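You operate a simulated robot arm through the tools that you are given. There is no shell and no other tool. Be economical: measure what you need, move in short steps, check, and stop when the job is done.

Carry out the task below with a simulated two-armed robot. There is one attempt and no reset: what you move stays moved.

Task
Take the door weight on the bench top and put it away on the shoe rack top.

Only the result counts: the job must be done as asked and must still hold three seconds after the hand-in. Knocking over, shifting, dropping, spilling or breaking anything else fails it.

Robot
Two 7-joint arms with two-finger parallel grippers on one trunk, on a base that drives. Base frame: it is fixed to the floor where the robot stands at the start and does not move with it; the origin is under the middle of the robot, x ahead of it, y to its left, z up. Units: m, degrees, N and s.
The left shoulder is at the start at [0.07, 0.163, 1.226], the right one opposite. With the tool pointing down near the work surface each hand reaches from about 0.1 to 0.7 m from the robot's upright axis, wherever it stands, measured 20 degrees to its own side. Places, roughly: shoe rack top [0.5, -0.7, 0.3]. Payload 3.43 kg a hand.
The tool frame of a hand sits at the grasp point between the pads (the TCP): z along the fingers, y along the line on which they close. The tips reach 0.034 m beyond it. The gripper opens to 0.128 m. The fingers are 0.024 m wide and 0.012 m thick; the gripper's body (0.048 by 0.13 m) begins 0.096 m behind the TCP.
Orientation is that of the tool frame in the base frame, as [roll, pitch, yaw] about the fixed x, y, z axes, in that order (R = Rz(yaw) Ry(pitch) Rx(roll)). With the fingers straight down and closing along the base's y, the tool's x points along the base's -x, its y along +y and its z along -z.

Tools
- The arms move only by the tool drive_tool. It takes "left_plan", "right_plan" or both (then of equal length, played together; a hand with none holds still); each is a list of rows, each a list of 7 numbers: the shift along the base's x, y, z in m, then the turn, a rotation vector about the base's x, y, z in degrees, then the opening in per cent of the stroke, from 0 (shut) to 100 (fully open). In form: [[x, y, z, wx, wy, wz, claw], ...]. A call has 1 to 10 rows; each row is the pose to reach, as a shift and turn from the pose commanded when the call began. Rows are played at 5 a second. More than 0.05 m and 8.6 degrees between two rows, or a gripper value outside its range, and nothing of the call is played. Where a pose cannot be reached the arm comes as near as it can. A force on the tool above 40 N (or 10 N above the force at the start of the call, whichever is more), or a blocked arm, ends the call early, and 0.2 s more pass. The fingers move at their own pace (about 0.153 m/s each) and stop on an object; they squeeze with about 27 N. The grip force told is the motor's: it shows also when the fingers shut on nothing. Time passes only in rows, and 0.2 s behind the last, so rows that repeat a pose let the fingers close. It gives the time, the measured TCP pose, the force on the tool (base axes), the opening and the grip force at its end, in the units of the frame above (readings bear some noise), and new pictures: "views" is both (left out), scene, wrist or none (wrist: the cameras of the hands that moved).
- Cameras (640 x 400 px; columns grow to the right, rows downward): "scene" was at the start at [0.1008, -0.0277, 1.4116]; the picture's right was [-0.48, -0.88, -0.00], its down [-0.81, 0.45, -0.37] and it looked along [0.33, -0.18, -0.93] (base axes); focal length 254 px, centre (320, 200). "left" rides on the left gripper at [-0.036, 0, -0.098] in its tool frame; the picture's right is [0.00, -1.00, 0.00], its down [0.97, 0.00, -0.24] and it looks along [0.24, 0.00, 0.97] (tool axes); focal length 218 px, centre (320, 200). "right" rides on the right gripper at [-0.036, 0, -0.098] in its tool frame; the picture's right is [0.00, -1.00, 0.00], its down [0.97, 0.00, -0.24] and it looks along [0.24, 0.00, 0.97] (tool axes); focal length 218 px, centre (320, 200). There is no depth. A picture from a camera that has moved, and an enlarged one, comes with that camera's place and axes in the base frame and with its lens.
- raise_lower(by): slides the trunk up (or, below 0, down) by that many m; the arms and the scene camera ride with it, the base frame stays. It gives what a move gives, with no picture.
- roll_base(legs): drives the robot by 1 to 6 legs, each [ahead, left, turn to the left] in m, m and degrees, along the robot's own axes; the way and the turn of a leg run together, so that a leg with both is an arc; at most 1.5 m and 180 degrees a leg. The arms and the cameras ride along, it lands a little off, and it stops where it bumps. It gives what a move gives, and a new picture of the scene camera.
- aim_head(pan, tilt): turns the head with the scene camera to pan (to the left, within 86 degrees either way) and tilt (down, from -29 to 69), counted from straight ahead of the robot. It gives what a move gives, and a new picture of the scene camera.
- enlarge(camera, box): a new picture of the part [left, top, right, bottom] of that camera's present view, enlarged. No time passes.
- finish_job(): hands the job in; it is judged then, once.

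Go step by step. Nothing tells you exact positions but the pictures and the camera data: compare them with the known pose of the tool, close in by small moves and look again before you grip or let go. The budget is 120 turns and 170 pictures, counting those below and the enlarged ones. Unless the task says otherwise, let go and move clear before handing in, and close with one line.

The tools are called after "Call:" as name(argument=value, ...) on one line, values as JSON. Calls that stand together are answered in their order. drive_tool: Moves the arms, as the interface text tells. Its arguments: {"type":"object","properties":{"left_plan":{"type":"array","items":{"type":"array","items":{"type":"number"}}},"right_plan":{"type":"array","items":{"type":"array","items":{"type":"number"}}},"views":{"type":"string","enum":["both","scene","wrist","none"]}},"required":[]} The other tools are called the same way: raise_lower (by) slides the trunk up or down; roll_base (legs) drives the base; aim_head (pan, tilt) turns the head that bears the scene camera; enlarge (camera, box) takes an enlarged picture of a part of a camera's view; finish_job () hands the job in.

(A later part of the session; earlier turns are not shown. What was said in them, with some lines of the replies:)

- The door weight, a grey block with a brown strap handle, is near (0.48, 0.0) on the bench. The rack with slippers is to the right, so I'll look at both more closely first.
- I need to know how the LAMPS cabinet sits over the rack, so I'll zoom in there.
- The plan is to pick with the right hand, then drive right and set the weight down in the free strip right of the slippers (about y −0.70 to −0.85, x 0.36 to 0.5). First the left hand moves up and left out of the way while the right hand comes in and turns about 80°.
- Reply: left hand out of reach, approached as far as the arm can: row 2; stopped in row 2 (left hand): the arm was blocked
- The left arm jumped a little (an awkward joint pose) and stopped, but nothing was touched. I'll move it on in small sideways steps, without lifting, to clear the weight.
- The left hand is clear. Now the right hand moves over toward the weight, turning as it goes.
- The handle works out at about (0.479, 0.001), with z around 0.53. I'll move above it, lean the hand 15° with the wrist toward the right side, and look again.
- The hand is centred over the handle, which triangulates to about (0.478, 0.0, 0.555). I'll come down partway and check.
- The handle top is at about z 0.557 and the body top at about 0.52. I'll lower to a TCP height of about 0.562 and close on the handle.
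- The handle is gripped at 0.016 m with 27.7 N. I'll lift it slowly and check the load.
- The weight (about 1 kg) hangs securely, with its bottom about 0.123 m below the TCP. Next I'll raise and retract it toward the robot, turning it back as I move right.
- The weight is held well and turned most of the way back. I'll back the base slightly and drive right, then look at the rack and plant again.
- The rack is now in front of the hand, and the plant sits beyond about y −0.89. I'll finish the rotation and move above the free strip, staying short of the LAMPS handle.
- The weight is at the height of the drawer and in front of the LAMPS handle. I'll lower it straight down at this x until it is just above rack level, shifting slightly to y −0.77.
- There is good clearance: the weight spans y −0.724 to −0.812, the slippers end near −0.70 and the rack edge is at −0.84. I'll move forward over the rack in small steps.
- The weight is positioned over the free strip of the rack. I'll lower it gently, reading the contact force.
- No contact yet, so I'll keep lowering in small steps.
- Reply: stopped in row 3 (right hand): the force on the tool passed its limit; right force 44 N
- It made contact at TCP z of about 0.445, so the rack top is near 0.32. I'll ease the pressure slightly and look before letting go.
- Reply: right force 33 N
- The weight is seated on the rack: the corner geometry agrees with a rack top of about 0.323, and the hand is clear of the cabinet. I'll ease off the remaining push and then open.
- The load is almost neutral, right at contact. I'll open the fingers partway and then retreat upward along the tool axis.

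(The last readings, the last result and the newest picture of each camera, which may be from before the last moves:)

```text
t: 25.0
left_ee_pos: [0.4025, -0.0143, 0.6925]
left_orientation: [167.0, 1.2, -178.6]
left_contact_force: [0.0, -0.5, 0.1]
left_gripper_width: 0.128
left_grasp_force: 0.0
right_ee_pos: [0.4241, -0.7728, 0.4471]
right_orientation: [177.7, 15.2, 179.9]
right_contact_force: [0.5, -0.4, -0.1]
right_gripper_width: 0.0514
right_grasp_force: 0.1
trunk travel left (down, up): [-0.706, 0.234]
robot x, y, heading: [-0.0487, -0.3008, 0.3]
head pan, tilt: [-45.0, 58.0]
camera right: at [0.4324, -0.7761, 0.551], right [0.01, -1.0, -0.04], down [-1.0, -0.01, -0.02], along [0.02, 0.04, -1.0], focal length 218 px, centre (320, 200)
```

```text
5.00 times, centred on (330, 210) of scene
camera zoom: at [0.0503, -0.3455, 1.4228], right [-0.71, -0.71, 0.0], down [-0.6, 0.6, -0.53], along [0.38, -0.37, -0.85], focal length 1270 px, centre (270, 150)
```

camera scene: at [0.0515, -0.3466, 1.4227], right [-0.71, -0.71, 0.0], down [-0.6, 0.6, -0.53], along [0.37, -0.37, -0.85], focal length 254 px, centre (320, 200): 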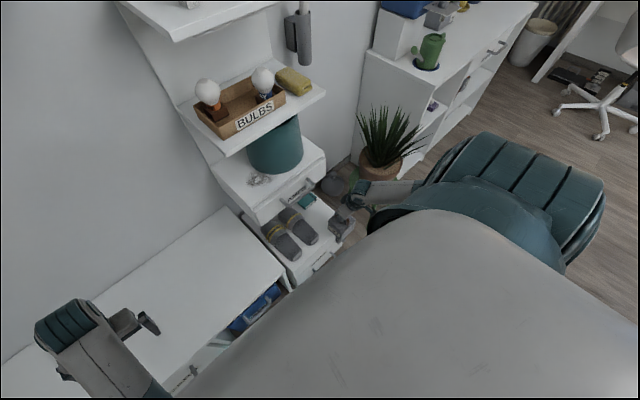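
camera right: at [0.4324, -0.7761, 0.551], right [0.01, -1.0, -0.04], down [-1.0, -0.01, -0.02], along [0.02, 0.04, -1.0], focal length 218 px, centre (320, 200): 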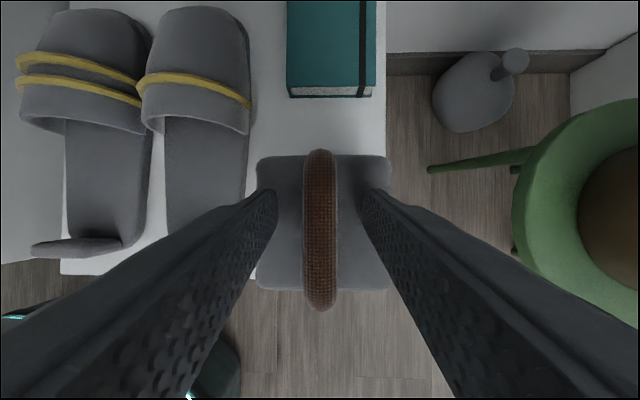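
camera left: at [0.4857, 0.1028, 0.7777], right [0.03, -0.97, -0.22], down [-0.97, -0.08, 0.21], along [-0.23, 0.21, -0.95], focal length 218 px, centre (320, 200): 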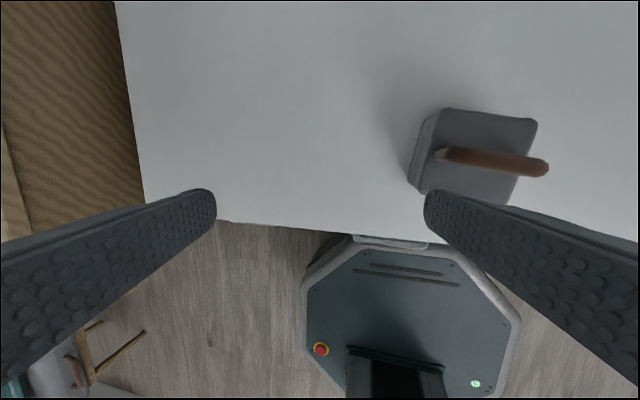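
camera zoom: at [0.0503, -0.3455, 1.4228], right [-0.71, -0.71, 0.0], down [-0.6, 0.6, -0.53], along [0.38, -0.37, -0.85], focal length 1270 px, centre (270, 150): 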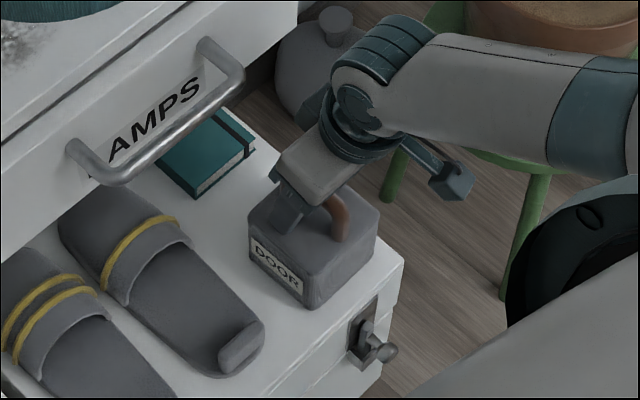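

It is released and standing. I'll retreat up and back along the handle direction, then up clear of the rack.

Call:
drive_tool(right_plan=[[-0.008, 0, 0.02, 0, 0, 0, 40], [-0.02, 0, 0.04, 0, 0, 0, 40], [-0.045, 0, 0.055, 0, 0, 0, 40], [-0.075, 0, 0.07, 0, 0, 0, 40], [-0.095, 0, 0.1, 0, 0, 0, 40], [-0.105, 0, 0.14, 0, 0, 0, 40], [-0.11, 0, 0.18, 0, 0, 0, 40], [-0.11, 0.02, 0.22, 0, 0, 0, 40], [-0.11, 0.04, 0.26, 0, 0, 0, 40]], views="both")

Call:
enlarge(camera="scene", box=[270, 150, 390, 270])

```text
t: 27.0
left_ee_pos: [0.4027, -0.0143, 0.6926]
left_orientation: [167.1, 1.3, -178.5]
left_contact_force: [-0.3, -0.8, -0.5]
left_gripper_width: 0.1278
left_grasp_force: 0.0
right_ee_pos: [0.3118, -0.7324, 0.7087]
right_orientation: [177.7, 15.2, 180.0]
right_contact_force: [0.4, -0.5, 0.2]
right_gripper_width: 0.0513
right_grasp_force: 0.1
trunk travel left (down, up): [-0.706, 0.234]
robot x, y, heading: [-0.0522, -0.2983, 0.1]
head pan, tilt: [-45.0, 58.0]
camera scene: at [0.0503, -0.345, 1.4227], right [-0.71, -0.71, 0.0], down [-0.6, 0.6, -0.53], along [0.38, -0.37, -0.85], focal length 254 px, centre (320, 200)
camera right: at [0.3207, -0.7373, 0.8119], right [0.01, -1.0, -0.04], down [-1.0, -0.01, -0.02], along [0.02, 0.04, -1.0], focal length 218 px, centre (320, 200)
```

scene: 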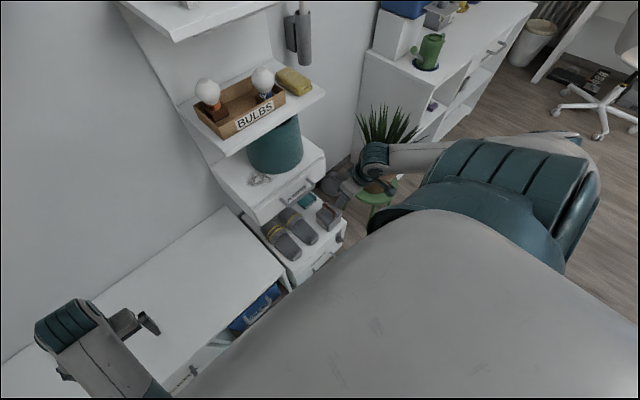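
right: 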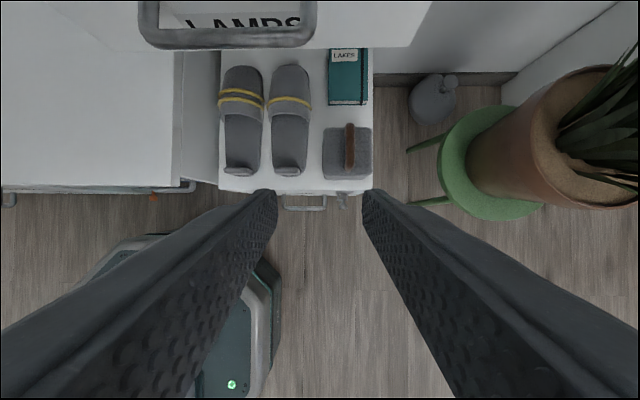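

```text
3.33 times, centred on (330, 210) of scene
camera zoom: at [0.0503, -0.345, 1.4227], right [-0.71, -0.71, 0.0], down [-0.6, 0.6, -0.53], along [0.38, -0.37, -0.85], focal length 847 px, centre (287, 167)
```

zoom: 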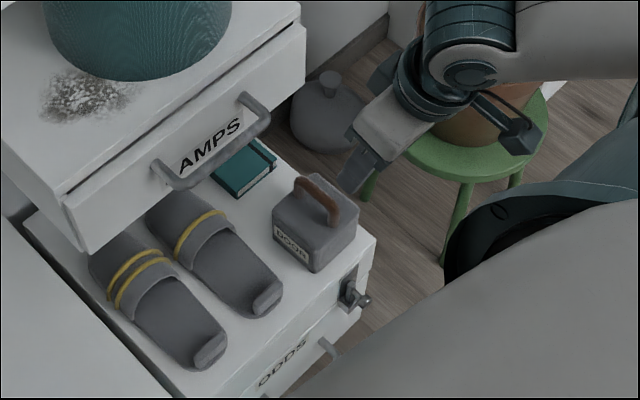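

The door weight stands flat on the shoe rack top, fully on the surface. The hand is clear and nothing else has moved, so I'm handing in.

Call:
finish_job()

```text
The job is handed in.
```

The door weight is on the shoe rack top, to the right of the slippers. I let go, moved the hand clear and handed the job in; the last pictures showed it standing flat and nothing else out of place.
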